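You operate a simulated robot arm through the tools that you are given. There is no shell and no other tool. Be economical: measure what you need, move in short steps, check, and stop when the job is done.

The job below is to be done with a simulated two-armed robot. You get a single attempt, and the scene is never put back.

## Task
Take the purple-cap bottle from the top of the homogeniser and put it in the pink tub. Fetch the blue drink bottle from the right end of the ice tank top and stand it on top of the orange reducer. Put one of the grey-cap bottles from the right end of the ice tank top on the grey mat. Open the right fittings drawer, put the sample float in the inside of the right fittings drawer, then shut the drawer. Put one of the wide blue bottles from the middle board of the store shelf on the front of the mix table. Open the left fittings drawer, fetch the blue clamp from the inside of the left fittings drawer and set it in the green bucket and shut the drawer again. The order is free. Set down upright: blue drink bottle, grey-cap bottle, wide blue bottle.

It is judged by the outcome, as a careful person would: the job done as asked, and still so three seconds after it is handed in. It fails if anything else is knocked over, pushed out of place, dropped, spilled or broken. Lids that push on must go on centred and level and be pressed home; caps that screw on are set level and turned clockwise until they are tight.

## Robot
Two 6-joint arms with two-finger parallel grippers on one trunk, on a base that drives. Base frame: it is fixed to the floor where the robot stands at the start and does not move with it; the origin is under the middle of the robot, x ahead of it, y to its left, z up; the surface under the hand at the start is at about z = 1.05. Units: m, degrees, N and s.
The left shoulder is at the start at [0.05, 0.17, 1.26], the right one opposite. Each reaches about 1.092 m from its shoulder. Places, roughly: blue clamp (13x8x6 cm) [-1.1, 4.8, 0.6]; blue drink bottle [0.75, 1, 0.75]; front of the mix table (23x46 cm) [-2.1, -1.96, 0.84]; green bucket (32x25x26 cm) [1.5, 0.8, 0.8]; grey mat (25x34 cm) [2.26, 4.72, 0.86]; grey-cap bottle (6x6x18 cm) [0.5, 0.6, 0.8]; inside of the right fittings drawer [-0.3, 4.9, 0.6]; left fittings drawer [-0.9, 4.8, 0.7]; orange reducer (10x8x8 cm) [0.7, 0.7, 0.7]; pink tub (18x15x8 cm) [0.9, -0.4, 1.1]; purple-cap bottle [0.75, -0.25, 1]; right fittings drawer [-0.3, 4.8, 0.7]; sample float [-2.5, 2.5, 1]; wide blue bottle (7x7x15 cm) [-2.4, 3.1, 1]. Payload 1.57 kg a hand.
The tool frame of a hand sits at the grasp point between the pads (the TCP): z along the fingers, y along the line on which they close. The tips reach 0.03 m beyond it. The gripper opens to 0.08 m. The fingers are 0.017 m wide and 0.012 m thick; the gripper's body (0.04 by 0.082 m) begins 0.08 m behind the TCP.
Orientation is told as [roll, pitch, yaw] about the base's x, y, z axes, in that order, counted from this pose: with the fingers straight down and closing along the base's y, the tool's x points along the base's -x, its y along +y and its z along -z.

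## Interface
- The arms move only by the tool step_arm. It takes "left_motion", "right_motion" or both (then of equal length, played together; a hand with none holds still); each is a list of rows, each a list of 6 numbers: the shift along the tool's x, y, z in units of 100 mm (1.0 is 100 mm), then the turn, a rotation vector about the tool's x, y, z in units of 180 degrees (1.0 is 180 degrees). In form: [[tx, ty, tz, rx, ry, rz], ...]. A call has 1 to 8 rows; each row is the pose to reach, as a shift and turn from the pose commanded when the call began, along the tool's axes at that moment. "left_claw" and "right_claw" are, for a hand that has rows, the opening, from 0 (shut) to 1 (fully open), set as the call begins (left out, the last holds). A call with a number of a shift or a turn outside -1 to 1 is refused whole. A row lasts 0.2 s, in which the tool goes at most 0.05 m and 8.6 degrees; a call with a longer step from one row to the next is refused whole, and so is a gripper value outside its range. A pose out of reach is approached as far as the arm can. The call stops where the force on the tool passes 40 N (or 10 N more than at its start, if that is more) or the arm is blocked; 0.2 s more then pass. The fingers move at their own pace (about 0.045 m/s each) and stop on an object; they squeeze with about 30 N. The grip force told is the motor's: it shows also when the fingers shut on nothing. Time passes only in rows, and 0.2 s behind the last, so rows that repeat a pose let the fingers close. It gives the time, the measured TCP pose, the force on the tool (base axes), the opening and the grip force at its end, in the units of the frame above (readings bear some noise), with the torque about the TCP (base axes, N m) and any sound that the robot's microphone picked up.
- Cameras (640 x 400 px; columns grow to the right, rows downward): "scene" is now at [0.0402, 0.017, 1.8349]; the picture's right is [0.22, -0.98, 0.00], its down [-0.70, -0.15, -0.70] and it looks along [0.68, 0.15, -0.71] (base axes); focal length 256 px, centre (320, 200). "left" rides on the left gripper at [0.072, 0.007, -0.122] in its tool frame; the picture's right is [-0.09, 1.00, 0.00], its down [-0.84, -0.08, -0.54] and it looks along [-0.54, -0.05, 0.84] (tool axes); focal length 238 px, centre (320, 200). "right" rides on the right gripper at [0.072, -0.007, -0.122] in its tool frame; the picture's right is [0.09, 1.00, 0.00], its down [-0.84, 0.08, -0.54] and it looks along [-0.54, 0.05, 0.84] (tool axes); focal length 238 px, centre (320, 200). There is no depth. A picture from a camera that has moved, and an enlarged one, comes with that camera's place and axes in the base frame and with its lens.
- camera(camera): a new picture of that camera. No time passes.
- raise_lower(by): slides the trunk up (or, below 0, down) by that many m; the arms and the scene camera ride with it, the base frame stays. It gives what a move gives, with no picture.
- steer(legs): drives the robot by 1 to 6 legs, each [ahead, left, turn to the left] in m, m and degrees, along the robot's own axes; the way and the turn of a leg run together, so that a leg with both is an arc; at most 1.5 m and 180 degrees a leg. The arms and the cameras ride along, it lands a little off, and it stops where it bumps. It gives what a move gives.
- turn_head(pan, tilt): turns the head with the scene camera to pan (to the left, within 86 degrees either way) and tilt (down, from -29 to 69), counted from straight ahead of the robot. It gives what a move gives.
- inspect(camera, box): a new picture of the part [left, top, right, bottom] of that camera's present view, enlarged. No time passes.
- hand_in(): hands the job in; it is judged then, once.

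Work in short steps. Places have to be worked out from the pictures, the camera data and where the tool is seen: move nearer, look again, correct. Check each grasp and each placing, and mend what went wrong. You have 483 turns and 246 pictures in all, those below and enlarged ones among them. Open the grippers and draw the arms clear of the work before you hand the job in, unless the task says otherwise; then end with one line.

The tools are called after "Request:" as name(argument=value, ...) on one line, values as JSON. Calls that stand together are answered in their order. step_arm: Moves the arms, as the interface text tells. Its arguments: {"type":"object","properties":{"left_motion":{"type":"array"},"left_claw":{"type":"number"},"right_motion":{"type":"array"},"right_claw":{"type":"number"}},"required":[]} The other tools are called the same way: raise_lower (by) slides the trunk up or down; steer (legs) drives the base; turn_head (pan, tilt) turns the head that bears the scene camera; camera (camera) takes a picture; inspect (camera, box) takes an enlarged picture of a part of a camera's view; hand_in () hands the job in.

At the start:

```text
t: 0.0
left_tool_pos: [0.4659, 0.5735, 1.1505]
left_tcp_rot: [0.1, -0.1, 0.0]
left_ft_force: [0.2, 0.3, 0.6]
left_wrist_torque: [0.03, -0.03, 0.0]
left_gripper_width: 0.0799
left_finger_force: 0.1
right_tool_pos: [0.8121, 0.0592, 1.1491]
right_tcp_rot: [0.0, 0.0, -0.1]
right_ft_force: [-0.3, 0.6, -0.6]
right_wrist_torque: [0.05, 0.0, 0.01]
right_gripper_width: 0.0799
right_finger_force: 0.1
trunk travel left (down, up): [-0.875, 0.095]
robot x, y, heading: [-0.0016, -0.0014, -0.1]
head pan, tilt: [12.6, 45.5]
```

scene: 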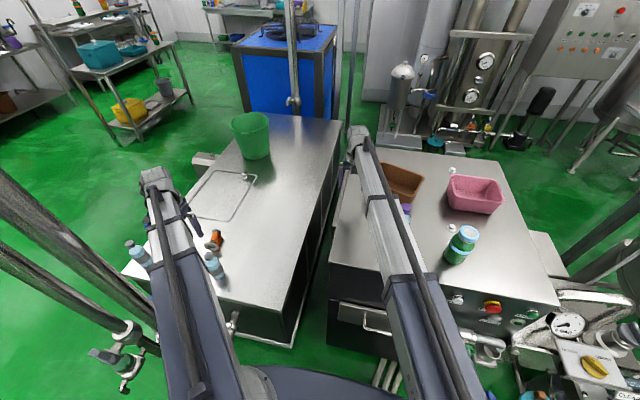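
right: 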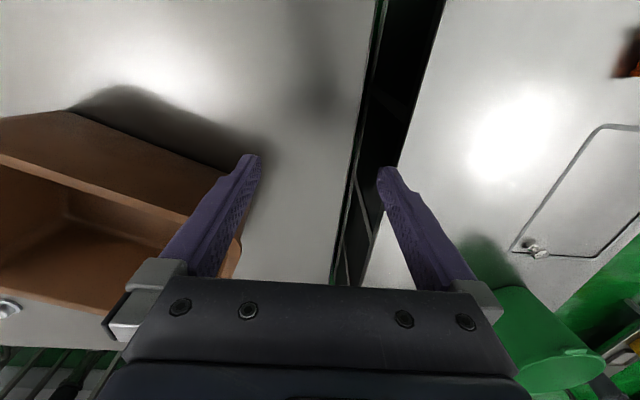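
left: 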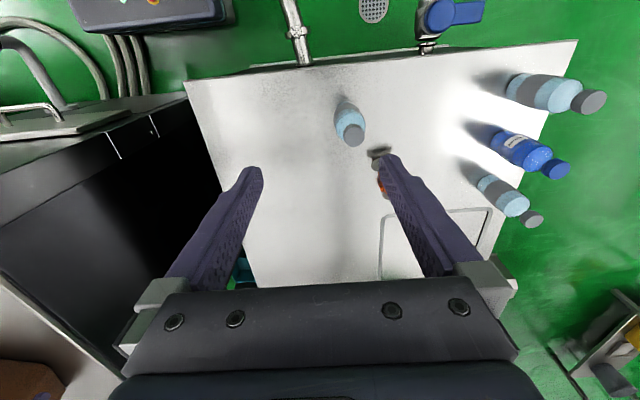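

The pictures show the homogeniser and ice tank in front of me. I take enlarged views of both to identify the objects.

Request:
inspect(camera="scene", box=[340, 150, 560, 300])

Request:
inspect(camera="scene", box=[100, 150, 320, 300])

```text
2.67 times, centred on (450, 225) of scene
camera zoom: at [0.0402, 0.017, 1.8349], right [0.22, -0.98, 0.0], down [-0.7, -0.15, -0.7], along [0.68, 0.15, -0.71], focal length 684 px, centre (-27, 133)
```

zoom: 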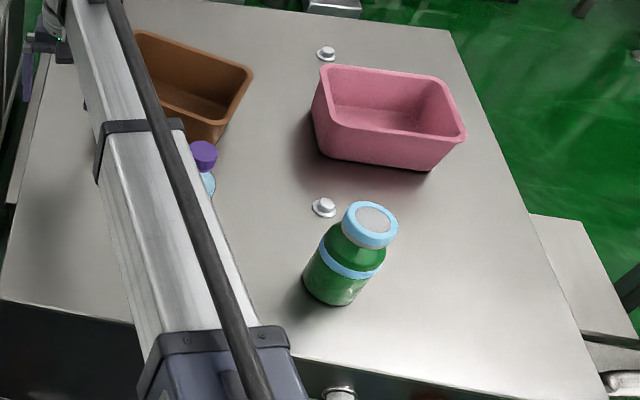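

```text
2.67 times, centred on (210, 225) of scene
camera zoom: at [0.0402, 0.017, 1.8349], right [0.22, -0.98, 0.0], down [-0.7, -0.15, -0.7], along [0.68, 0.15, -0.71], focal length 684 px, centre (613, 133)
```

zoom: 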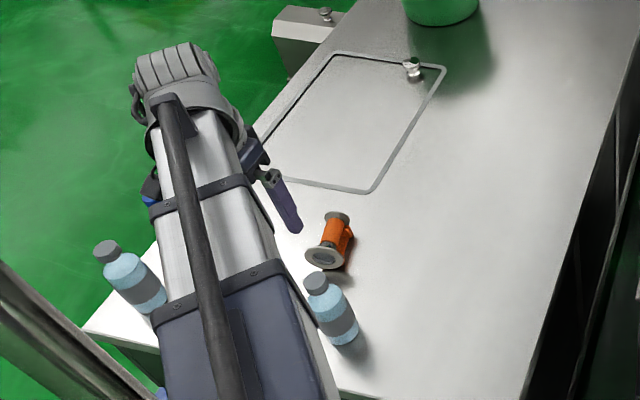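

The homogeniser top works out at about z=1.05 and the purple-cap bottle is hidden behind the right arm. I raise the trunk a little and then move both arms to uncover the objects.

Request:
raise_lower(by=0.09)

Request:
step_arm(right_motion=[[0.3, 0.3, -0.2, 0, 0, 0], [0.6, 0.6, -0.4, 0, 0, 0], [0.8, 0.9, -0.6, 0, 0, 0], [1, 1, -0.9, 0, 0, 0]], left_motion=[[0, 0.4, -0.2, 0, 0, 0], [0, 0.6, -0.4, 0, 0, 0], [0, 0.8, -0.6, 0, 0, 0], [0, 1, -0.9, 0, 0, 0]])

Request:
camera(camera="scene")

Request:
camera(camera="right")

```text
t: 1.2
left_tool_pos: [0.4654, 0.5738, 1.2401]
left_tcp_rot: [0.0, 0.0, 0.0]
left_ft_force: [-0.3, 0.2, -0.2]
left_wrist_torque: [0.03, 0.02, 0.0]
left_gripper_width: 0.08
left_finger_force: 0.0
right_tool_pos: [0.8118, 0.0605, 1.2392]
right_tcp_rot: [0.0, 0.0, 0.0]
right_ft_force: [-0.6, -0.5, -0.2]
right_wrist_torque: [-0.01, 0.03, 0.02]
right_gripper_width: 0.0797
right_finger_force: 0.0
trunk travel left (down, up): [-0.965, 0.005]
robot x, y, heading: [-0.0003, 0.0017, 0.1]
head pan, tilt: [12.6, 45.5]
```

```text
t: 2.2
left_tool_pos: [0.4647, 0.6633, 1.2395]
left_tcp_rot: [0.0, 0.0, 0.0]
left_ft_force: [-0.7, -0.1, 0.6]
left_wrist_torque: [-0.04, -0.02, 0.04]
left_gripper_width: 0.0799
left_finger_force: 0.0
left hand out of reach, approached as far as the arm can: row 1, 2, 3, 4
right_tool_pos: [0.7089, 0.1559, 1.2387]
right_tcp_rot: [0.0, 0.0, 0.0]
right_ft_force: [-0.4, 0.3, -0.5]
right_wrist_torque: [-0.01, 0.03, -0.03]
right_gripper_width: 0.0799
right_finger_force: 0.2
right hand out of reach, approached as far as the arm can: row 1, 2, 3, 4
trunk travel left (down, up): [-0.965, 0.005]
robot x, y, heading: [0.0024, -0.001, 0.2]
head pan, tilt: [12.6, 45.5]
```

```text
240 pictures are left
camera scene: at [0.0393, 0.0172, 1.9249], right [0.22, -0.98, 0.0], down [-0.7, -0.15, -0.7], along [0.68, 0.15, -0.71], focal length 256 px, centre (320, 200)
```

scene: 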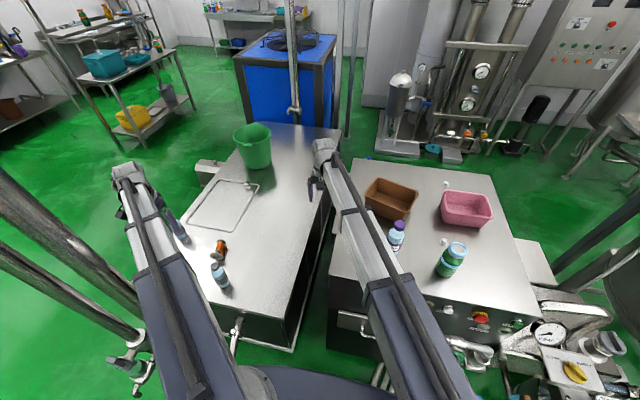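

```text
239 pictures are left
camera right: at [0.6356, 0.1499, 1.3614], right [-0.09, 1.0, 0.0], down [0.84, 0.08, 0.54], along [0.54, 0.05, -0.84], focal length 238 px, centre (320, 200)
```

right: 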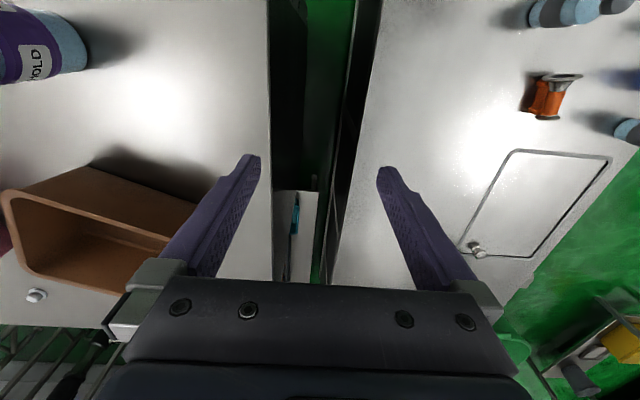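

The purple-cap bottle stands about [0.68,-0.14]. I zoom for its height, then bring the right hand over it sideways at current height.

Request:
inspect(camera="scene", box=[350, 160, 510, 290])

Request:
inspect(camera="scene", box=[120, 180, 280, 310])

```text
3.08 times, centred on (430, 225) of scene
camera zoom: at [0.0393, 0.0172, 1.9249], right [0.22, -0.98, 0.0], down [-0.7, -0.15, -0.7], along [0.68, 0.15, -0.71], focal length 789 px, centre (-18, 123)
```

zoom: 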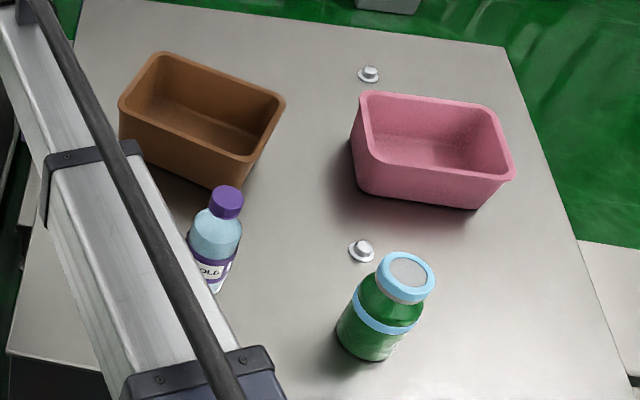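

```text
3.08 times, centred on (200, 245) of scene
camera zoom: at [0.0393, 0.0172, 1.9249], right [0.22, -0.98, 0.0], down [-0.7, -0.15, -0.7], along [0.68, 0.15, -0.71], focal length 789 px, centre (689, 62)
```

zoom: 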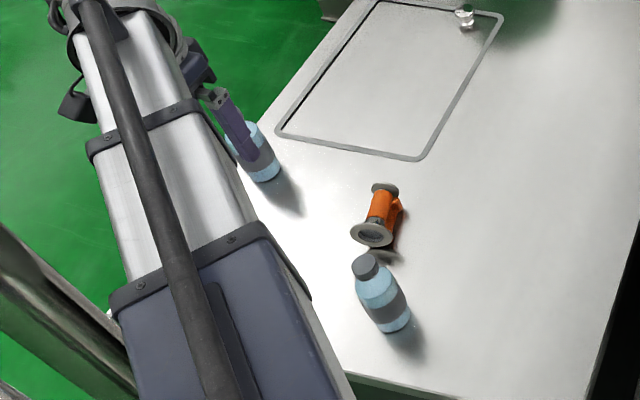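

Bottle height is about 0.17 m (cap top near z 1.22), so I approach it from behind (robot side). I pull the right hand back, then over to y≈-0.14.

Request:
step_arm(right_motion=[[0.5, 0, 0, 0, 0, 0], [1, 0, 0, 0, 0, 0], [1, -0.5, 0, 0, 0, 0], [1, -1, 0, 0, 0, 0]])

Request:
step_arm(right_motion=[[0.4, -0.3, 0, 0, 0, 0], [0.8, -0.6, 0, 0, 0, 0], [0.8, -1, 0, 0, 0, 0]])

Request:
step_arm(right_motion=[[0, -0.5, 0, 0, 0, 0], [0, -1, 0, 0, 0, 0]])

Request:
camera(camera="right")

```text
t: 3.2
left_tool_pos: [0.4665, 0.6625, 1.241]
left_tcp_rot: [0.1, -0.1, 0.0]
left_ft_force: [0.0, 0.7, 0.7]
left_wrist_torque: [0.03, 0.01, 0.01]
left_gripper_width: 0.08
left_finger_force: 0.2
right_tool_pos: [0.6098, 0.0593, 1.2402]
right_tcp_rot: [0.0, 0.0, -0.1]
right_ft_force: [1.1, 0.5, 0.7]
right_wrist_torque: [-0.02, 0.01, -0.03]
right_gripper_width: 0.0804
right_finger_force: 0.0
trunk travel left (down, up): [-0.965, 0.005]
robot x, y, heading: [-0.0004, -0.0027, -0.1]
head pan, tilt: [12.6, 45.5]
```

```text
t: 4.0
left_tool_pos: [0.4672, 0.6627, 1.2405]
left_tcp_rot: [0.0, 0.1, 0.0]
left_ft_force: [-0.4, -0.6, 0.6]
left_wrist_torque: [-0.01, 0.0, 0.02]
left_gripper_width: 0.0801
left_finger_force: 0.2
right_tool_pos: [0.5327, -0.0406, 1.2395]
right_tcp_rot: [0.0, -0.1, 0.0]
right_ft_force: [0.7, 0.0, 0.3]
right_wrist_torque: [0.01, 0.0, 0.0]
right_gripper_width: 0.0801
right_finger_force: 0.0
trunk travel left (down, up): [-0.965, 0.005]
robot x, y, heading: [-0.0016, -0.0021, 0.3]
head pan, tilt: [12.6, 45.5]
```

```text
t: 4.7
left_tool_pos: [0.4666, 0.663, 1.2393]
left_tcp_rot: [0.0, 0.0, 0.0]
left_ft_force: [0.0, -0.8, 0.0]
left_wrist_torque: [-0.02, -0.01, -0.02]
left_gripper_width: 0.0799
left_finger_force: 0.0
right_tool_pos: [0.5335, -0.141, 1.2394]
right_tcp_rot: [0.0, -0.1, 0.0]
right_ft_force: [-0.5, 0.5, 0.0]
right_wrist_torque: [-0.01, 0.05, 0.0]
right_gripper_width: 0.08
right_finger_force: 0.1
trunk travel left (down, up): [-0.965, 0.005]
robot x, y, heading: [-0.0003, -0.0044, 0.2]
head pan, tilt: [12.6, 45.5]
```

```text
236 pictures are left
camera right: at [0.4613, -0.1471, 1.3611], right [-0.09, 1.0, 0.0], down [0.84, 0.08, 0.54], along [0.54, 0.05, -0.84], focal length 238 px, centre (320, 200)
```

right: 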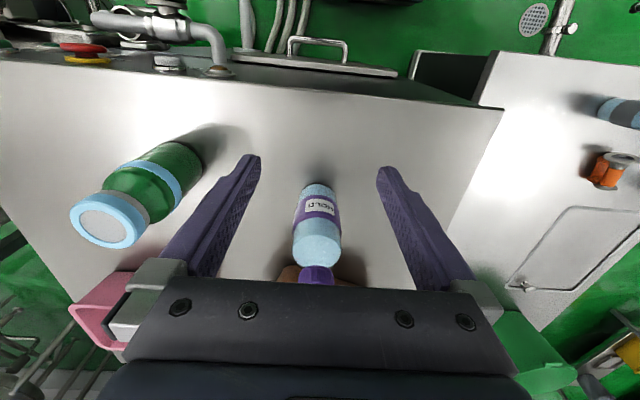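

Bottle axis at about [0.645,-0.134], cap top ~1.205. I lower to 1.185 behind it and then slide forward around the cap, then close.

Request:
step_arm(right_motion=[[0, 0.07, 0.45, 0, 0, 0], [0, 0.07, 0.53, 0, 0, 0], [-0.45, 0.07, 0.53, 0, 0, 0], [-0.9, 0.07, 0.53, 0, 0, 0], [-1, 0.07, 0.53, 0, 0, 0]], right_claw=1)

Request:
camera(camera="right")

```text
t: 5.8
left_tool_pos: [0.4659, 0.6629, 1.2384]
left_tcp_rot: [0.0, -0.1, 0.0]
left_ft_force: [0.7, 0.1, -0.2]
left_wrist_torque: [0.01, 0.01, 0.0]
left_gripper_width: 0.0801
left_finger_force: 0.1
right_tool_pos: [0.6289, -0.1324, 1.2399]
right_tcp_rot: [0.1, -0.1, -0.1]
right_ft_force: [-0.5, 0.9, 0.2]
right_wrist_torque: [-0.02, -0.03, 0.03]
right_gripper_width: 0.0801
right_finger_force: 0.1
right hand out of reach, approached as far as the arm can: row 1, 2, 3, 4, 5
trunk travel left (down, up): [-0.965, 0.005]
robot x, y, heading: [-0.0027, 0.0009, -0.3]
head pan, tilt: [12.6, 45.5]
```

```text
235 pictures are left
camera right: at [0.5571, -0.1396, 1.3613], right [-0.09, 1.0, 0.0], down [0.84, 0.08, 0.54], along [0.54, 0.05, -0.84], focal length 238 px, centre (320, 200)
```

right: 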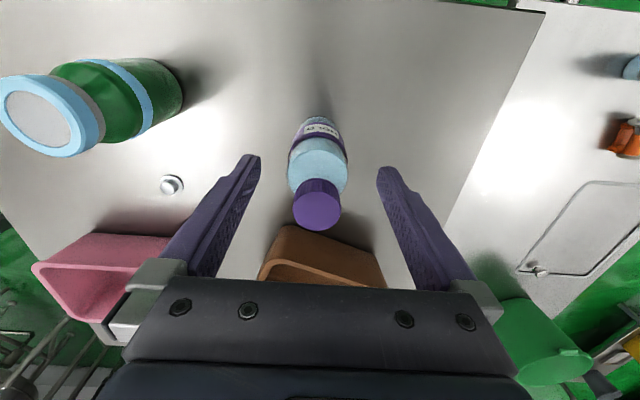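

The hand's z did not change: the arms evidently move only horizontally when upright, so height comes from the trunk. Bottle is at about [0.662,-0.132]; I move forward 0.033 and lower the trunk 0.05.

Request:
step_arm(right_motion=[[-0.33, 0, 0, 0, 0, 0], [-0.33, 0, 0, 0, 0, 0]])

Request:
raise_lower(by=-0.05)

Request:
camera(camera="right")

```text
t: 6.5
left_tool_pos: [0.4656, 0.6634, 1.2402]
left_tcp_rot: [0.0, -0.1, -0.1]
left_ft_force: [-0.1, 0.2, 0.2]
left_wrist_torque: [0.0, -0.03, 0.01]
left_gripper_width: 0.0799
left_finger_force: 0.2
right_tool_pos: [0.6622, -0.1337, 1.2397]
right_tcp_rot: [0.1, 0.0, 0.1]
right_ft_force: [-0.1, 0.3, -1.0]
right_wrist_torque: [-0.01, -0.01, 0.06]
right_gripper_width: 0.0802
right_finger_force: 0.0
trunk travel left (down, up): [-0.965, 0.005]
robot x, y, heading: [-0.0013, -0.0007, 0.0]
head pan, tilt: [12.6, 45.5]
```

```text
t: 7.4
left_tool_pos: [0.4671, 0.6645, 1.1903]
left_tcp_rot: [0.0, -0.1, -0.1]
left_ft_force: [-0.1, 0.2, 0.2]
left_wrist_torque: [0.03, -0.02, 0.0]
left_gripper_width: 0.0799
left_finger_force: 0.1
right_tool_pos: [0.6623, -0.1334, 1.1909]
right_tcp_rot: [0.0, -0.1, 0.0]
right_ft_force: [-0.4, 0.1, 0.0]
right_wrist_torque: [0.0, -0.01, -0.02]
right_gripper_width: 0.0799
right_finger_force: 0.0
trunk travel left (down, up): [-0.915, 0.055]
robot x, y, heading: [-0.0027, 0.0034, 0.2]
head pan, tilt: [12.6, 45.5]
```

```text
234 pictures are left
camera right: at [0.5905, -0.1394, 1.3113], right [-0.09, 1.0, 0.0], down [0.84, 0.08, 0.54], along [0.54, 0.05, -0.84], focal length 238 px, centre (320, 200)
```

right: 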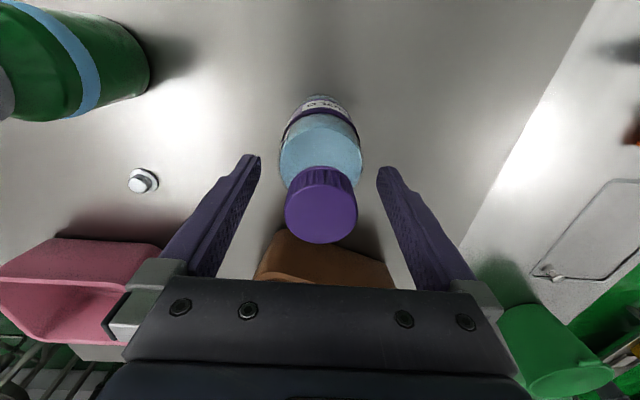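

Cap is centred between the pads; lower 1 cm more and close.

Request:
raise_lower(by=-0.012)

Request:
step_arm(right_motion=[[-0.04, 0, 0, 0, 0, 0], [-0.04, 0, 0, 0, 0, 0], [-0.04, 0, 0, 0, 0, 0], [-0.04, 0, 0, 0, 0, 0]], right_claw=0)

Request:
raise_lower(by=0.115)

Request:
camera(camera="right")

```text
t: 8.0
left_tool_pos: [0.4665, 0.6637, 1.1785]
left_tcp_rot: [-0.1, 0.0, 0.0]
left_ft_force: [-0.2, 0.6, 0.0]
left_wrist_torque: [0.01, 0.0, 0.0]
left_gripper_width: 0.0799
left_finger_force: 0.0
right_tool_pos: [0.6622, -0.1338, 1.1786]
right_tcp_rot: [0.0, 0.0, 0.0]
right_ft_force: [0.3, 0.6, -0.5]
right_wrist_torque: [0.01, -0.01, -0.04]
right_gripper_width: 0.0798
right_finger_force: 0.0
trunk travel left (down, up): [-0.903, 0.067]
robot x, y, heading: [-0.0058, -0.0013, 0.2]
head pan, tilt: [12.6, 45.5]
```

```text
t: 9.0
left_tool_pos: [0.4663, 0.6639, 1.1763]
left_tcp_rot: [0.1, 0.0, 0.0]
left_ft_force: [-0.2, 0.9, -0.1]
left_wrist_torque: [0.02, 0.0, 0.05]
left_gripper_width: 0.0801
left_finger_force: 0.1
right_tool_pos: [0.6671, -0.1334, 1.1779]
right_tcp_rot: [0.0, 0.0, 0.0]
right_ft_force: [-0.7, -0.5, -0.6]
right_wrist_torque: [0.08, 0.04, -0.01]
right_gripper_width: 0.0582
right_finger_force: 30.0
trunk travel left (down, up): [-0.903, 0.067]
robot x, y, heading: [-0.002, 0.0026, 0.1]
head pan, tilt: [12.6, 45.5]
```

```text
t: 10.0
left_tool_pos: [0.4661, 0.6632, 1.2445]
left_tcp_rot: [-0.1, 0.0, 0.1]
left_ft_force: [-0.5, -0.7, 0.4]
left_wrist_torque: [-0.04, 0.03, 0.02]
left_gripper_width: 0.08
left_finger_force: 0.1
right_tool_pos: [0.6674, -0.1326, 1.2451]
right_tcp_rot: [0.0, -0.1, 0.1]
right_ft_force: [0.6, 0.0, -3.7]
right_wrist_torque: [0.01, -0.03, 0.02]
right_gripper_width: 0.0581
right_finger_force: 30.6
right hand out of reach, approached as far as the arm can: row 1
trunk travel left (down, up): [-0.97, 0.0]
robot x, y, heading: [0.0009, -0.0011, -0.1]
head pan, tilt: [12.6, 45.5]
```

```text
233 pictures are left
camera right: at [0.5952, -0.1394, 1.3659], right [-0.09, 1.0, 0.0], down [0.84, 0.08, 0.54], along [0.54, 0.05, -0.84], focal length 238 px, centre (320, 200)
```

right: 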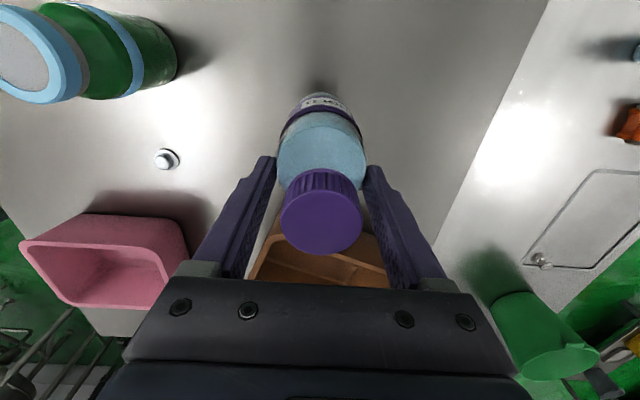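

The bottle is held (0.058 wide) but the trunk is at its top, and its base clears only 6.7 cm — less than the tub rim. I set it back, regrip 4.5 cm lower on the body and lift again.

Request:
raise_lower(by=-0.066)

Request:
step_arm(right_motion=[[0, 0, 0, 0, 0, 0], [0, 0, 0, 0, 0, 0], [0, 0, 0, 0, 0, 0]], right_claw=1)

Request:
raise_lower(by=-0.044)

Request:
camera(camera="right")

```text
t: 11.1
left_tool_pos: [0.466, 0.6642, 1.1784]
left_tcp_rot: [0.0, 0.0, 0.0]
left_ft_force: [-1.2, 0.8, 0.5]
left_wrist_torque: [-0.02, 0.0, 0.02]
left_gripper_width: 0.08
left_finger_force: 0.2
right_tool_pos: [0.6667, -0.1331, 1.1796]
right_tcp_rot: [0.1, 0.0, 0.0]
right_ft_force: [0.5, 0.5, -3.8]
right_wrist_torque: [-0.01, -0.02, -0.03]
right_gripper_width: 0.0582
right_finger_force: 30.3
trunk travel left (down, up): [-0.904, 0.066]
robot x, y, heading: [0.0003, -0.0005, 0.1]
head pan, tilt: [12.6, 45.5]
```

```text
t: 11.9
left_tool_pos: [0.4666, 0.6633, 1.1794]
left_tcp_rot: [-0.1, -0.1, 0.0]
left_ft_force: [0.0, -0.5, 0.2]
left_wrist_torque: [0.01, 0.02, -0.03]
left_gripper_width: 0.08
left_finger_force: 0.0
right_tool_pos: [0.667, -0.1343, 1.1796]
right_tcp_rot: [0.0, 0.0, 0.0]
right_ft_force: [-0.3, 0.2, 0.1]
right_wrist_torque: [-0.02, -0.04, 0.03]
right_gripper_width: 0.0801
right_finger_force: 0.1
trunk travel left (down, up): [-0.904, 0.066]
robot x, y, heading: [0.0011, -0.0008, -0.1]
head pan, tilt: [12.6, 45.5]
```

```text
t: 12.6
left_tool_pos: [0.4664, 0.6642, 1.1397]
left_tcp_rot: [0.0, -0.1, 0.0]
left_ft_force: [0.3, 0.9, -0.3]
left_wrist_torque: [-0.03, 0.04, 0.01]
left_gripper_width: 0.0799
left_finger_force: 0.1
right_tool_pos: [0.667, -0.1342, 1.1394]
right_tcp_rot: [0.0, 0.0, 0.0]
right_ft_force: [4.1, 2.2, 40.0]
right_wrist_torque: [-0.14, 0.67, -0.05]
right_gripper_width: 0.08
right_finger_force: 0.0
trunk travel left (down, up): [-0.864, 0.106]
robot x, y, heading: [-0.0033, 0.0002, 0.2]
head pan, tilt: [12.6, 45.5]
stopped: the force on the tool passed its limit at 128 N (the readings are from after the stop); the commanded pose is now the measured one
```

```text
232 pictures are left
camera right: at [0.5945, -0.1394, 1.2609], right [-0.09, 1.0, 0.0], down [0.84, 0.08, 0.54], along [0.54, 0.05, -0.84], focal length 238 px, centre (320, 200)
```

right: 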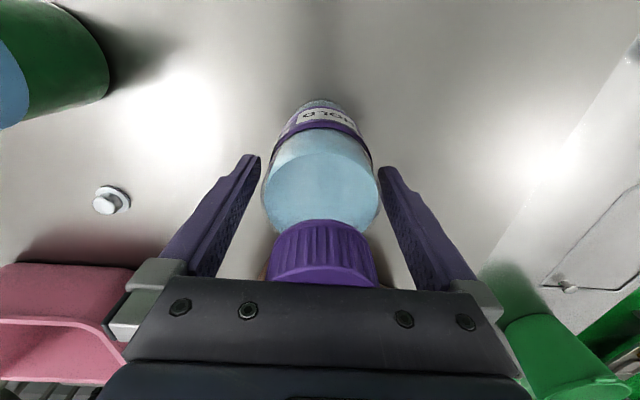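

The palm touched the cap top (so cap top is 1.219). I back off 6 mm, grip, and lift fully.

Request:
raise_lower(by=0.006)

Request:
step_arm(right_motion=[[0, 0, 0, 0, 0, 0], [0, 0, 0, 0, 0, 0], [0, 0, 0, 0, 0, 0], [0, 0, 0, 0, 0, 0]], right_claw=0)

Request:
raise_lower(by=0.099)

Request:
camera(camera="scene")

Request:
camera(camera="right")

```text
t: 13.2
left_tool_pos: [0.4672, 0.6626, 1.1451]
left_tcp_rot: [0.0, 0.0, -0.1]
left_ft_force: [0.6, 0.1, 0.5]
left_wrist_torque: [-0.01, 0.02, 0.0]
left_gripper_width: 0.08
left_finger_force: 0.1
right_tool_pos: [0.6673, -0.134, 1.144]
right_tcp_rot: [0.0, -0.1, 0.0]
right_ft_force: [0.0, 0.5, -0.1]
right_wrist_torque: [0.03, -0.01, 0.0]
right_gripper_width: 0.0803
right_finger_force: 0.1
trunk travel left (down, up): [-0.87, 0.1]
robot x, y, heading: [0.0016, 0.0043, 0.1]
head pan, tilt: [12.6, 45.5]
```

```text
t: 14.2
left_tool_pos: [0.4665, 0.6635, 1.1458]
left_tcp_rot: [0.0, 0.1, -0.1]
left_ft_force: [-0.2, -1.0, -0.2]
left_wrist_torque: [0.0, -0.02, 0.0]
left_gripper_width: 0.0801
left_finger_force: 0.1
right_tool_pos: [0.6675, -0.1336, 1.1446]
right_tcp_rot: [-0.1, 0.0, 0.0]
right_ft_force: [0.6, 0.5, 1.1]
right_wrist_torque: [0.07, -0.02, -0.03]
right_gripper_width: 0.0585
right_finger_force: 29.9
trunk travel left (down, up): [-0.87, 0.1]
robot x, y, heading: [-0.0029, -0.001, 0.1]
head pan, tilt: [12.6, 45.5]
```

```text
t: 15.5
left_tool_pos: [0.4665, 0.6633, 1.2422]
left_tcp_rot: [0.0, 0.0, -0.2]
left_ft_force: [0.4, -0.3, 0.5]
left_wrist_torque: [0.0, -0.02, -0.02]
left_gripper_width: 0.0801
left_finger_force: 0.1
right_tool_pos: [0.667, -0.1339, 1.2434]
right_tcp_rot: [0.0, -0.1, 0.0]
right_ft_force: [-0.7, 0.4, -3.8]
right_wrist_torque: [-0.01, -0.05, 0.02]
right_gripper_width: 0.0583
right_finger_force: 29.8
trunk travel left (down, up): [-0.969, 0.001]
robot x, y, heading: [0.0035, -0.0016, -0.2]
head pan, tilt: [12.6, 45.5]
```

```text
231 pictures are left
camera scene: at [0.0409, 0.0169, 1.9285], right [0.22, -0.98, 0.0], down [-0.7, -0.15, -0.7], along [0.68, 0.15, -0.71], focal length 256 px, centre (320, 200)
```

scene: 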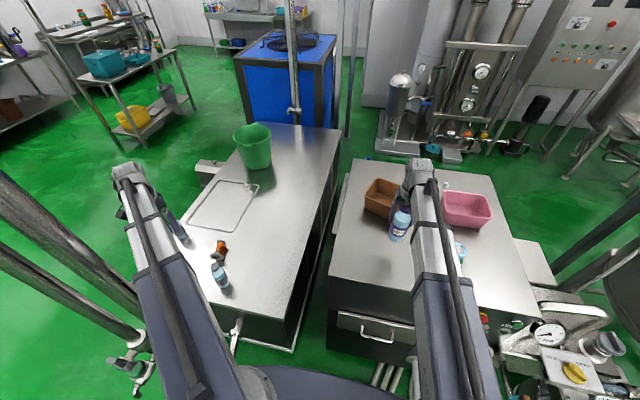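

```text
230 pictures are left
camera right: at [0.596, -0.1397, 1.3646], right [-0.09, 1.0, 0.0], down [0.84, 0.08, 0.54], along [0.54, 0.05, -0.84], focal length 238 px, centre (320, 200)
```

right: 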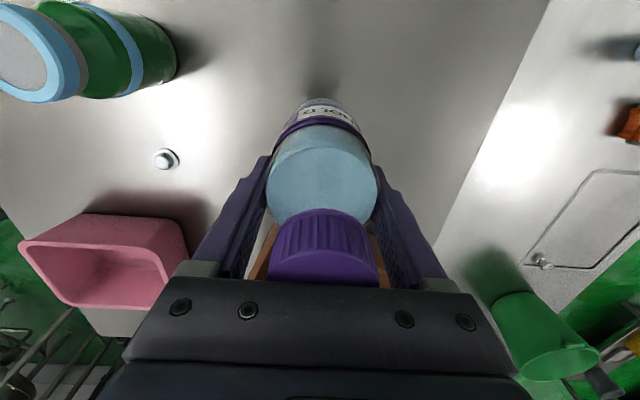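

Bottle base is now at ~1.149, tub rim ~1.13, tub centre ~[0.925,-0.44]. I travel diagonally toward it in four steps.

Request:
step_arm(right_motion=[[-0.3, -0.38, 0, 0, 0, 0], [-0.6, -0.76, 0, 0, 0, 0], [-0.8, -1, 0, 0, 0, 0]])

Request:
step_arm(right_motion=[[-0.3, -0.38, 0, 0, 0, 0], [-0.6, -0.76, 0, 0, 0, 0], [-0.8, -1, 0, 0, 0, 0]])

Request:
step_arm(right_motion=[[-0.3, -0.35, 0, 0, 0, 0], [-0.6, -0.7, 0, 0, 0, 0], [-0.95, -1, 0, 0, 0, 0]])

Request:
camera(camera="right")

Request:
camera(camera="scene")

```text
t: 16.3
left_tool_pos: [0.4673, 0.663, 1.2434]
left_tcp_rot: [0.0, 0.0, -0.1]
left_ft_force: [0.1, -0.8, 0.4]
left_wrist_torque: [-0.01, 0.0, -0.02]
left_gripper_width: 0.08
left_finger_force: 0.1
right_tool_pos: [0.7472, -0.2346, 1.2434]
right_tcp_rot: [0.0, 0.1, 0.0]
right_ft_force: [0.5, 0.2, -3.2]
right_wrist_torque: [0.01, -0.05, 0.0]
right_gripper_width: 0.0586
right_finger_force: 29.9
trunk travel left (down, up): [-0.969, 0.001]
robot x, y, heading: [-0.0001, -0.0002, -0.2]
head pan, tilt: [12.6, 45.5]
```

```text
t: 17.1
left_tool_pos: [0.4677, 0.6631, 1.2439]
left_tcp_rot: [0.0, 0.0, -0.1]
left_ft_force: [0.1, -0.3, -1.3]
left_wrist_torque: [-0.02, -0.01, -0.01]
left_gripper_width: 0.0799
left_finger_force: 0.0
right_tool_pos: [0.8266, -0.3367, 1.2434]
right_tcp_rot: [-0.1, 0.0, -0.1]
right_ft_force: [0.3, 0.8, -4.0]
right_wrist_torque: [-0.02, -0.07, 0.0]
right_gripper_width: 0.0585
right_finger_force: 30.1
trunk travel left (down, up): [-0.969, 0.001]
robot x, y, heading: [0.0001, 0.0009, 0.0]
head pan, tilt: [12.6, 45.5]
```

```text
t: 17.9
left_tool_pos: [0.4665, 0.6633, 1.2437]
left_tcp_rot: [0.0, 0.0, 0.0]
left_ft_force: [0.1, -0.1, 0.5]
left_wrist_torque: [0.0, 0.03, 0.02]
left_gripper_width: 0.0799
left_finger_force: 0.0
right_tool_pos: [0.8868, -0.4179, 1.2436]
right_tcp_rot: [0.0, 0.0, -0.1]
right_ft_force: [0.1, 0.9, -3.5]
right_wrist_torque: [-0.01, 0.02, -0.02]
right_gripper_width: 0.0585
right_finger_force: 30.0
right hand out of reach, approached as far as the arm can: row 3
trunk travel left (down, up): [-0.969, 0.001]
robot x, y, heading: [-0.0019, 0.0045, -0.1]
head pan, tilt: [12.6, 45.5]
```

```text
229 pictures are left
camera right: at [0.8142, -0.4246, 1.3647], right [-0.09, 1.0, 0.0], down [0.84, 0.08, 0.54], along [0.54, 0.05, -0.84], focal length 238 px, centre (320, 200)
```

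right: 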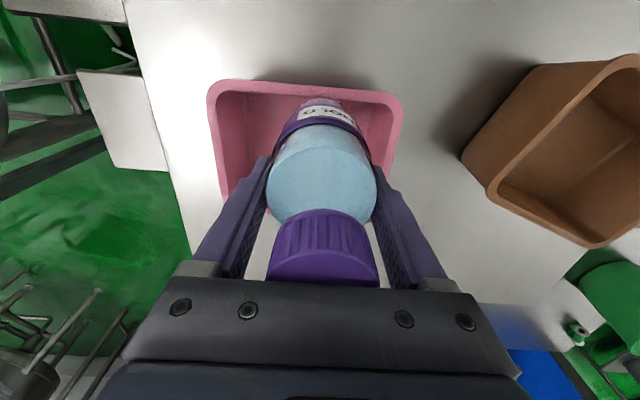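

```text
228 pictures are left
camera scene: at [0.0401, 0.0165, 1.9285], right [0.22, -0.98, 0.0], down [-0.7, -0.15, -0.7], along [0.68, 0.15, -0.71], focal length 256 px, centre (320, 200)
```

scene: 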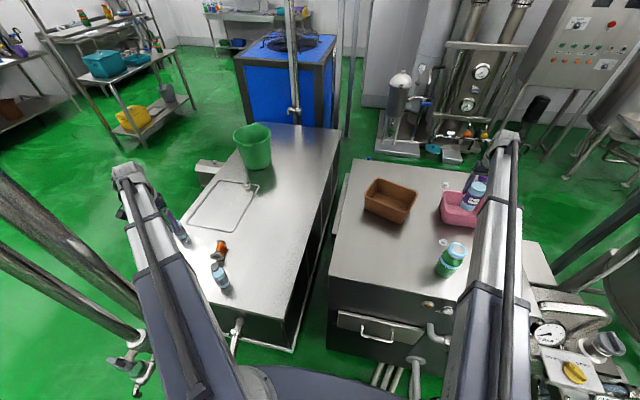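

Arm's at its reach limit (0.887); tub's inner near wall is ~0.855 and the centre ~[0.925,-0.434]. I drive the base forward 4 cm and 1.2 cm right to centre over the tub.

Request:
steer(legs=[[0.04, -0.012, 0]])

Request:
camera(camera="right")

```text
t: 18.8
left_tool_pos: [0.5088, 0.6491, 1.2432]
left_tcp_rot: [0.0, 0.0, -0.1]
left_ft_force: [1.2, 0.5, 0.0]
left_wrist_torque: [0.0, 0.06, -0.03]
left_gripper_width: 0.08
left_finger_force: 0.1
right_tool_pos: [0.9273, -0.4323, 1.2434]
right_tcp_rot: [0.0, -0.1, -0.1]
right_ft_force: [-0.2, -0.6, -4.2]
right_wrist_torque: [-0.01, -0.01, -0.02]
right_gripper_width: 0.0583
right_finger_force: 29.6
trunk travel left (down, up): [-0.969, 0.001]
robot x, y, heading: [0.04, -0.0131, -0.4]
head pan, tilt: [12.6, 45.5]
```

```text
227 pictures are left
camera right: at [0.8544, -0.4374, 1.3637], right [-0.09, 1.0, 0.0], down [0.84, 0.08, 0.54], along [0.54, 0.05, -0.84], focal length 238 px, centre (320, 200)
```

right: 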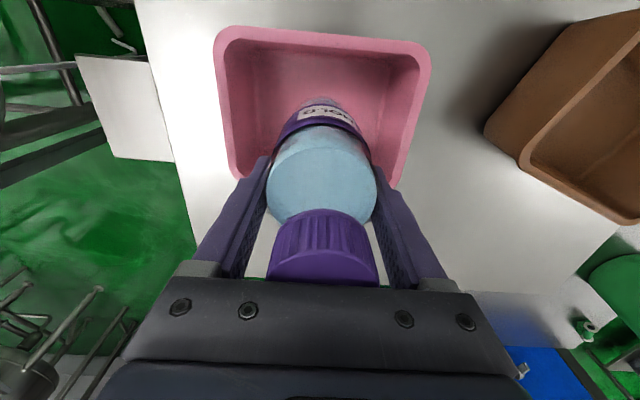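

Well placed above the tub. Lower 0.088 and release.

Request:
raise_lower(by=-0.086)

Request:
camera(camera="right")

```text
t: 20.0
left_tool_pos: [0.5073, 0.6513, 1.1575]
left_tcp_rot: [0.0, 0.0, -0.1]
left_ft_force: [0.2, 0.3, -0.5]
left_wrist_torque: [-0.06, 0.04, 0.03]
left_gripper_width: 0.0799
left_finger_force: 0.0
right_tool_pos: [0.9261, -0.4331, 1.1573]
right_tcp_rot: [0.0, -0.1, -0.1]
right_ft_force: [-0.4, -0.2, -3.8]
right_wrist_torque: [0.0, -0.01, -0.03]
right_gripper_width: 0.0586
right_finger_force: 29.4
trunk travel left (down, up): [-0.883, 0.087]
robot x, y, heading: [0.0426, -0.0108, -0.2]
head pan, tilt: [12.6, 45.5]
```

```text
226 pictures are left
camera right: at [0.853, -0.4371, 1.2787], right [-0.09, 1.0, 0.0], down [0.84, 0.08, 0.54], along [0.54, 0.05, -0.84], focal length 238 px, centre (320, 200)
```

right: 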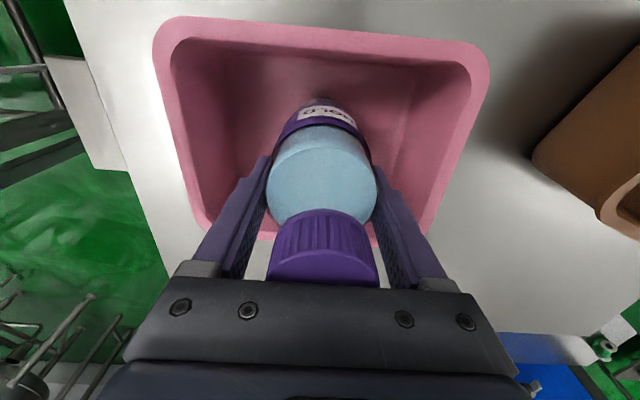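

Request:
raise_lower(by=-0.005)

Request:
raise_lower(by=-0.003)

```text
t: 20.5
left_tool_pos: [0.5064, 0.6508, 1.1527]
left_tcp_rot: [0.0, 0.0, -0.1]
left_ft_force: [0.4, -0.1, -0.3]
left_wrist_torque: [-0.04, -0.01, -0.03]
left_gripper_width: 0.0802
left_finger_force: 0.2
right_tool_pos: [0.9254, -0.4318, 1.1518]
right_tcp_rot: [0.1, -0.2, -0.1]
right_ft_force: [0.4, -1.1, -3.2]
right_wrist_torque: [0.01, -0.03, -0.01]
right_gripper_width: 0.0585
right_finger_force: 30.2
trunk travel left (down, up): [-0.878, 0.092]
robot x, y, heading: [0.0411, -0.0106, -0.2]
head pan, tilt: [12.6, 45.5]
```

```text
t: 21.1
left_tool_pos: [0.5052, 0.6524, 1.1499]
left_tcp_rot: [0.0, -0.1, -0.1]
left_ft_force: [-0.6, 0.3, 0.5]
left_wrist_torque: [0.02, 0.0, -0.02]
left_gripper_width: 0.0801
left_finger_force: 0.0
right_tool_pos: [0.9257, -0.4313, 1.1516]
right_tcp_rot: [-0.2, -0.3, 0.0]
right_ft_force: [8.6, -4.3, 27.7]
right_wrist_torque: [-0.12, -0.06, 0.02]
right_gripper_width: 0.0582
right_finger_force: 29.8
trunk travel left (down, up): [-0.875, 0.095]
robot x, y, heading: [0.0396, -0.0095, -0.3]
head pan, tilt: [12.6, 45.5]
```

Contact with the tub floor. I open the right claw and raise clear.

Request:
step_arm(right_motion=[[0, 0, 0, 0, 0, 0], [0, 0, 0, 0, 0, 0], [0, 0, 0, 0, 0, 0]], right_claw=1)

Request:
raise_lower(by=0.094)

Request:
camera(camera="right")

```text
t: 21.9
left_tool_pos: [0.507, 0.6501, 1.1497]
left_tcp_rot: [0.1, 0.0, -0.1]
left_ft_force: [-0.6, -0.7, -0.1]
left_wrist_torque: [-0.01, 0.0, 0.04]
left_gripper_width: 0.0799
left_finger_force: 0.0
right_tool_pos: [0.9257, -0.4308, 1.1502]
right_tcp_rot: [-0.1, -0.1, -0.1]
right_ft_force: [0.1, 0.2, 0.2]
right_wrist_torque: [0.01, 0.0, -0.02]
right_gripper_width: 0.0799
right_finger_force: 0.1
trunk travel left (down, up): [-0.875, 0.095]
robot x, y, heading: [0.0417, -0.0122, -0.5]
head pan, tilt: [12.6, 45.5]
```

```text
t: 23.1
left_tool_pos: [0.5076, 0.651, 1.2426]
left_tcp_rot: [0.0, 0.0, -0.1]
left_ft_force: [0.7, -0.9, 0.5]
left_wrist_torque: [-0.01, -0.01, -0.01]
left_gripper_width: 0.0798
left_finger_force: 0.1
right_tool_pos: [0.9255, -0.431, 1.2427]
right_tcp_rot: [-0.1, -0.1, -0.1]
right_ft_force: [0.7, 0.0, 0.2]
right_wrist_torque: [-0.01, -0.03, -0.03]
right_gripper_width: 0.08
right_finger_force: 0.1
trunk travel left (down, up): [-0.969, 0.001]
robot x, y, heading: [0.0395, -0.0115, -0.1]
head pan, tilt: [12.6, 45.5]
```

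```text
225 pictures are left
camera right: at [0.8532, -0.437, 1.3645], right [-0.09, 1.0, 0.0], down [0.84, 0.08, 0.54], along [0.54, 0.05, -0.84], focal length 238 px, centre (320, 200)
```

right: 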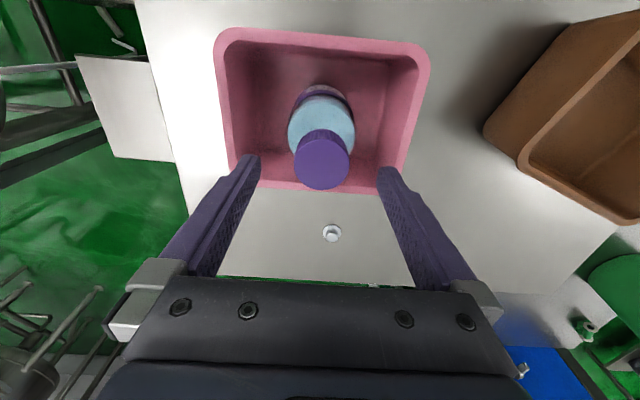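

Purple-cap bottle stands in the pink tub. I draw the right hand straight back off the cap, and look around with the head to learn the free space.

Request:
step_arm(right_motion=[[0.5, 0, 0, 0, 0, 0], [1, 0, 0, 0, 0, 0]])

Request:
step_arm(right_motion=[[0.3, 0.4, 0, 0, 0, 0], [0.6, 0.7, 0, 0, 0, 0], [0.8, 1, 0, 0, 0, 0]])

Request:
step_arm(right_motion=[[0.3, 0.4, 0, 0, 0, 0], [0.6, 0.7, 0, 0, 0, 0], [0.8, 1, 0, 0, 0, 0]])

Request:
turn_head(pan=60, tilt=30)

Request:
camera(camera="scene")

Request:
turn_head(pan=10, tilt=69)

Request:
camera(camera="scene")

```text
t: 23.7
left_tool_pos: [0.5068, 0.6506, 1.2441]
left_tcp_rot: [0.0, -0.1, 0.0]
left_ft_force: [-0.4, -0.6, -0.9]
left_wrist_torque: [0.04, -0.02, -0.02]
left_gripper_width: 0.0803
left_finger_force: 0.0
right_tool_pos: [0.8221, -0.4302, 1.2431]
right_tcp_rot: [-0.1, -0.1, 0.1]
right_ft_force: [-0.7, -1.0, 1.1]
right_wrist_torque: [0.01, 0.0, 0.0]
right_gripper_width: 0.0799
right_finger_force: 0.0
trunk travel left (down, up): [-0.969, 0.001]
robot x, y, heading: [0.0421, -0.0126, 0.0]
head pan, tilt: [12.6, 45.5]
```

```text
t: 24.5
left_tool_pos: [0.5072, 0.65, 1.243]
left_tcp_rot: [0.1, -0.2, 0.0]
left_ft_force: [0.7, 0.2, 0.1]
left_wrist_torque: [-0.02, -0.01, -0.01]
left_gripper_width: 0.0801
left_finger_force: 0.1
right_tool_pos: [0.742, -0.3325, 1.2443]
right_tcp_rot: [-0.1, -0.2, -0.1]
right_ft_force: [0.0, 0.6, 0.3]
right_wrist_torque: [-0.01, -0.02, 0.0]
right_gripper_width: 0.0797
right_finger_force: 0.1
trunk travel left (down, up): [-0.969, 0.001]
robot x, y, heading: [0.0368, -0.0151, 0.0]
head pan, tilt: [12.6, 45.5]
```

```text
t: 25.3
left_tool_pos: [0.5065, 0.6515, 1.2424]
left_tcp_rot: [0.0, -0.1, -0.1]
left_ft_force: [0.0, 0.8, -0.5]
left_wrist_torque: [0.02, 0.0, -0.02]
left_gripper_width: 0.0802
left_finger_force: 0.1
right_tool_pos: [0.6663, -0.2299, 1.2442]
right_tcp_rot: [-0.2, -0.2, -0.1]
right_ft_force: [0.3, 0.8, 0.0]
right_wrist_torque: [-0.02, -0.01, 0.0]
right_gripper_width: 0.08
right_finger_force: 0.1
trunk travel left (down, up): [-0.969, 0.001]
robot x, y, heading: [0.0435, -0.0082, -0.1]
head pan, tilt: [12.6, 45.5]
```

```text
t: 26.5
left_tool_pos: [0.5065, 0.6513, 1.2434]
left_tcp_rot: [0.0, -0.1, -0.1]
left_ft_force: [-0.8, 0.4, 0.1]
left_wrist_torque: [0.01, -0.02, -0.01]
left_gripper_width: 0.08
left_finger_force: 0.1
right_tool_pos: [0.6666, -0.2322, 1.2425]
right_tcp_rot: [-0.1, -0.1, -0.1]
right_ft_force: [0.6, 0.9, -0.9]
right_wrist_torque: [0.03, 0.0, 0.01]
right_gripper_width: 0.0801
right_finger_force: 0.0
trunk travel left (down, up): [-0.969, 0.001]
robot x, y, heading: [0.0398, -0.0042, -0.2]
head pan, tilt: [60.0, 30.0]
```

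```text
224 pictures are left
camera scene: at [0.0461, 0.0655, 1.9518], right [0.86, -0.5, 0.0], down [-0.25, -0.43, -0.87], along [0.43, 0.75, -0.5], focal length 256 px, centre (320, 200)
```

scene: 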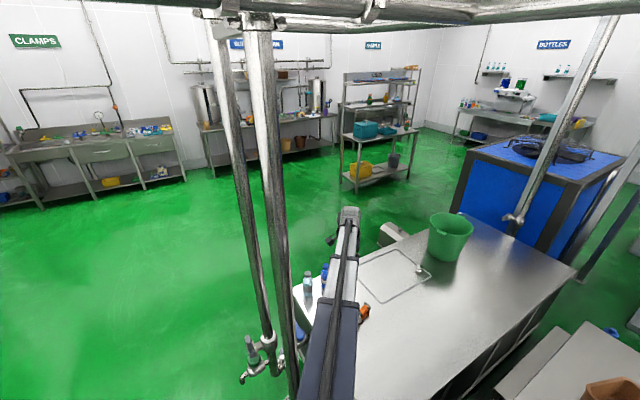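

```text
t: 27.7
left_tool_pos: [0.5072, 0.65, 1.2433]
left_tcp_rot: [0.1, 0.0, -0.1]
left_ft_force: [-0.4, 0.0, -0.3]
left_wrist_torque: [0.02, 0.01, 0.0]
left_gripper_width: 0.0803
left_finger_force: 0.1
right_tool_pos: [0.6669, -0.2299, 1.244]
right_tcp_rot: [-0.2, 0.0, -0.2]
right_ft_force: [0.4, 0.1, -0.2]
right_wrist_torque: [0.03, 0.0, 0.03]
right_gripper_width: 0.0801
right_finger_force: 0.0
trunk travel left (down, up): [-0.969, 0.001]
robot x, y, heading: [0.0395, -0.0085, -0.0]
head pan, tilt: [10.0, 68.8]
```

```text
223 pictures are left
camera scene: at [0.0558, -0.0029, 1.9004], right [0.17, -0.98, 0.0], down [-0.92, -0.16, -0.36], along [0.36, 0.06, -0.93], focal length 256 px, centre (320, 200)
```

scene: 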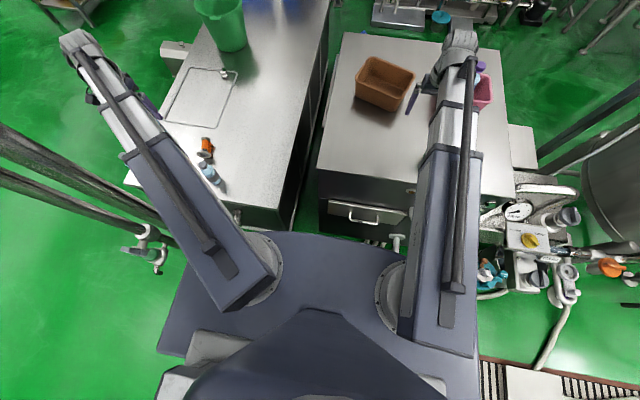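

The arms are telescoping on rotary shoulders, and vertical pipes with a valve stand near [0.15,0.72], so the tank's far-side bottles are better approached from the tank's left side. I tuck both arms in, then back away.

Request:
step_arm(left_motion=[[0, -0.45, 0, 0, 0, 0], [0, -0.9, 0, 0, 0, 0], [0, -1, 0, 0, 0, 0]], right_motion=[[0.45, 0, 0, 0, 0, 0], [0.9, 0, 0, 0, 0, 0], [1, 0, 0, 0, 0, 0]])

Request:
step_arm(left_motion=[[0, -0.45, 0, 0, 0, 0], [0, -0.9, 0, 0, 0, 0], [0, -1, 0, 0, 0, 0]], right_motion=[[0.45, 0, 0, 0, 0, 0], [0.9, 0, 0, 0, 0, 0], [1, 0, 0, 0, 0, 0]])

Request:
step_arm(left_motion=[[0.3, -0.3, 0, 0, 0, 0], [0.6, -0.6, 0, 0, 0, 0], [0.8, -0.9, 0, 0, 0, 0]], right_motion=[[0.45, 0, 0, 0, 0, 0], [0.9, 0, 0, 0, 0, 0], [1, 0, 0, 0, 0, 0]])

```text
t: 28.5
left_tool_pos: [0.508, 0.5517, 1.243]
left_tcp_rot: [0.0, 0.0, -0.1]
left_ft_force: [0.6, -0.5, 0.8]
left_wrist_torque: [0.02, -0.02, -0.01]
left_gripper_width: 0.08
left_finger_force: 0.0
right_tool_pos: [0.5672, -0.2318, 1.2435]
right_tcp_rot: [-0.1, -0.1, -0.1]
right_ft_force: [0.1, -0.2, 0.7]
right_wrist_torque: [0.02, 0.0, 0.0]
right_gripper_width: 0.0798
right_finger_force: 0.1
trunk travel left (down, up): [-0.969, 0.001]
robot x, y, heading: [0.0391, -0.0108, -0.0]
head pan, tilt: [10.0, 68.8]
```

```text
t: 29.3
left_tool_pos: [0.5078, 0.4513, 1.2442]
left_tcp_rot: [0.0, 0.0, -0.1]
left_ft_force: [-0.4, 0.2, -0.5]
left_wrist_torque: [-0.05, 0.0, -0.01]
left_gripper_width: 0.0799
left_finger_force: 0.0
right_tool_pos: [0.4947, -0.2281, 1.2442]
right_tcp_rot: [0.0, 0.0, -0.1]
right_ft_force: [0.2, -0.6, -0.6]
right_wrist_torque: [0.03, -0.01, -0.04]
right_gripper_width: 0.0801
right_finger_force: 0.0
right hand out of reach, approached as far as the arm can: row 2, 3
trunk travel left (down, up): [-0.969, 0.001]
robot x, y, heading: [0.0393, -0.0123, -0.1]
head pan, tilt: [10.0, 68.8]
```

```text
t: 30.1
left_tool_pos: [0.439, 0.368, 1.2429]
left_tcp_rot: [-0.1, 0.2, -0.2]
left_ft_force: [-0.1, -0.4, -1.0]
left_wrist_torque: [0.01, 0.02, -0.01]
left_gripper_width: 0.0802
left_finger_force: 0.1
left hand out of reach, approached as far as the arm can: row 3
right_tool_pos: [0.4922, -0.2478, 1.2435]
right_tcp_rot: [0.0, 0.0, 0.0]
right_ft_force: [1.4, -1.1, -0.9]
right_wrist_torque: [0.02, 0.0, -0.01]
right_gripper_width: 0.08
right_finger_force: 0.2
right hand out of reach, approached as far as the arm can: row 1, 2, 3
trunk travel left (down, up): [-0.969, 0.001]
robot x, y, heading: [0.0452, -0.0087, 0.1]
head pan, tilt: [10.0, 68.8]
```

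Arms are tucked. I drive straight back 0.75 m, then check left before going around the pipes.

Request:
steer(legs=[[-0.75, 0, 0]])

Request:
turn_head(pan=60, tilt=35)

Request:
camera(camera="scene")

```text
t: 34.2
left_tool_pos: [-0.3345, 0.3699, 1.2439]
left_tcp_rot: [-0.1, 0.0, 0.3]
left_ft_force: [-0.2, 0.0, -0.2]
left_wrist_torque: [-0.01, -0.02, 0.0]
left_gripper_width: 0.0801
left_finger_force: 0.0
right_tool_pos: [-0.2757, -0.2439, 1.2434]
right_tcp_rot: [-0.1, -0.1, 0.4]
right_ft_force: [0.2, 0.3, 0.2]
right_wrist_torque: [-0.01, -0.01, -0.01]
right_gripper_width: 0.0799
right_finger_force: 0.0
trunk travel left (down, up): [-0.969, 0.001]
robot x, y, heading: [-0.7326, -0.0133, 0.1]
head pan, tilt: [10.0, 68.8]
```

```text
t: 35.4
left_tool_pos: [-0.3333, 0.3698, 1.2433]
left_tcp_rot: [-0.1, 0.1, 0.2]
left_ft_force: [-1.2, 0.5, -0.2]
left_wrist_torque: [-0.03, 0.0, -0.01]
left_gripper_width: 0.0801
left_finger_force: 0.2
right_tool_pos: [-0.2762, -0.2459, 1.2441]
right_tcp_rot: [0.0, 0.0, 0.4]
right_ft_force: [0.2, -0.2, 0.1]
right_wrist_torque: [-0.02, -0.01, -0.01]
right_gripper_width: 0.0801
right_finger_force: 0.1
trunk travel left (down, up): [-0.969, 0.001]
robot x, y, heading: [-0.7283, -0.0111, 0.3]
head pan, tilt: [60.0, 35.0]
```

```text
222 pictures are left
camera scene: at [-0.7248, 0.0616, 1.944], right [0.87, -0.5, 0.0], down [-0.28, -0.5, -0.82], along [0.41, 0.71, -0.57], focal length 256 px, centre (320, 200)
```

scene: 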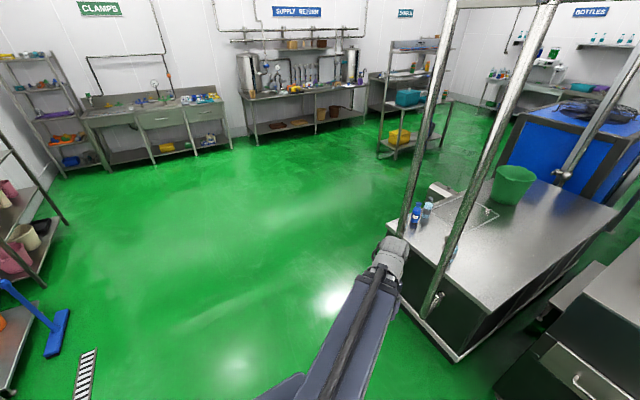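

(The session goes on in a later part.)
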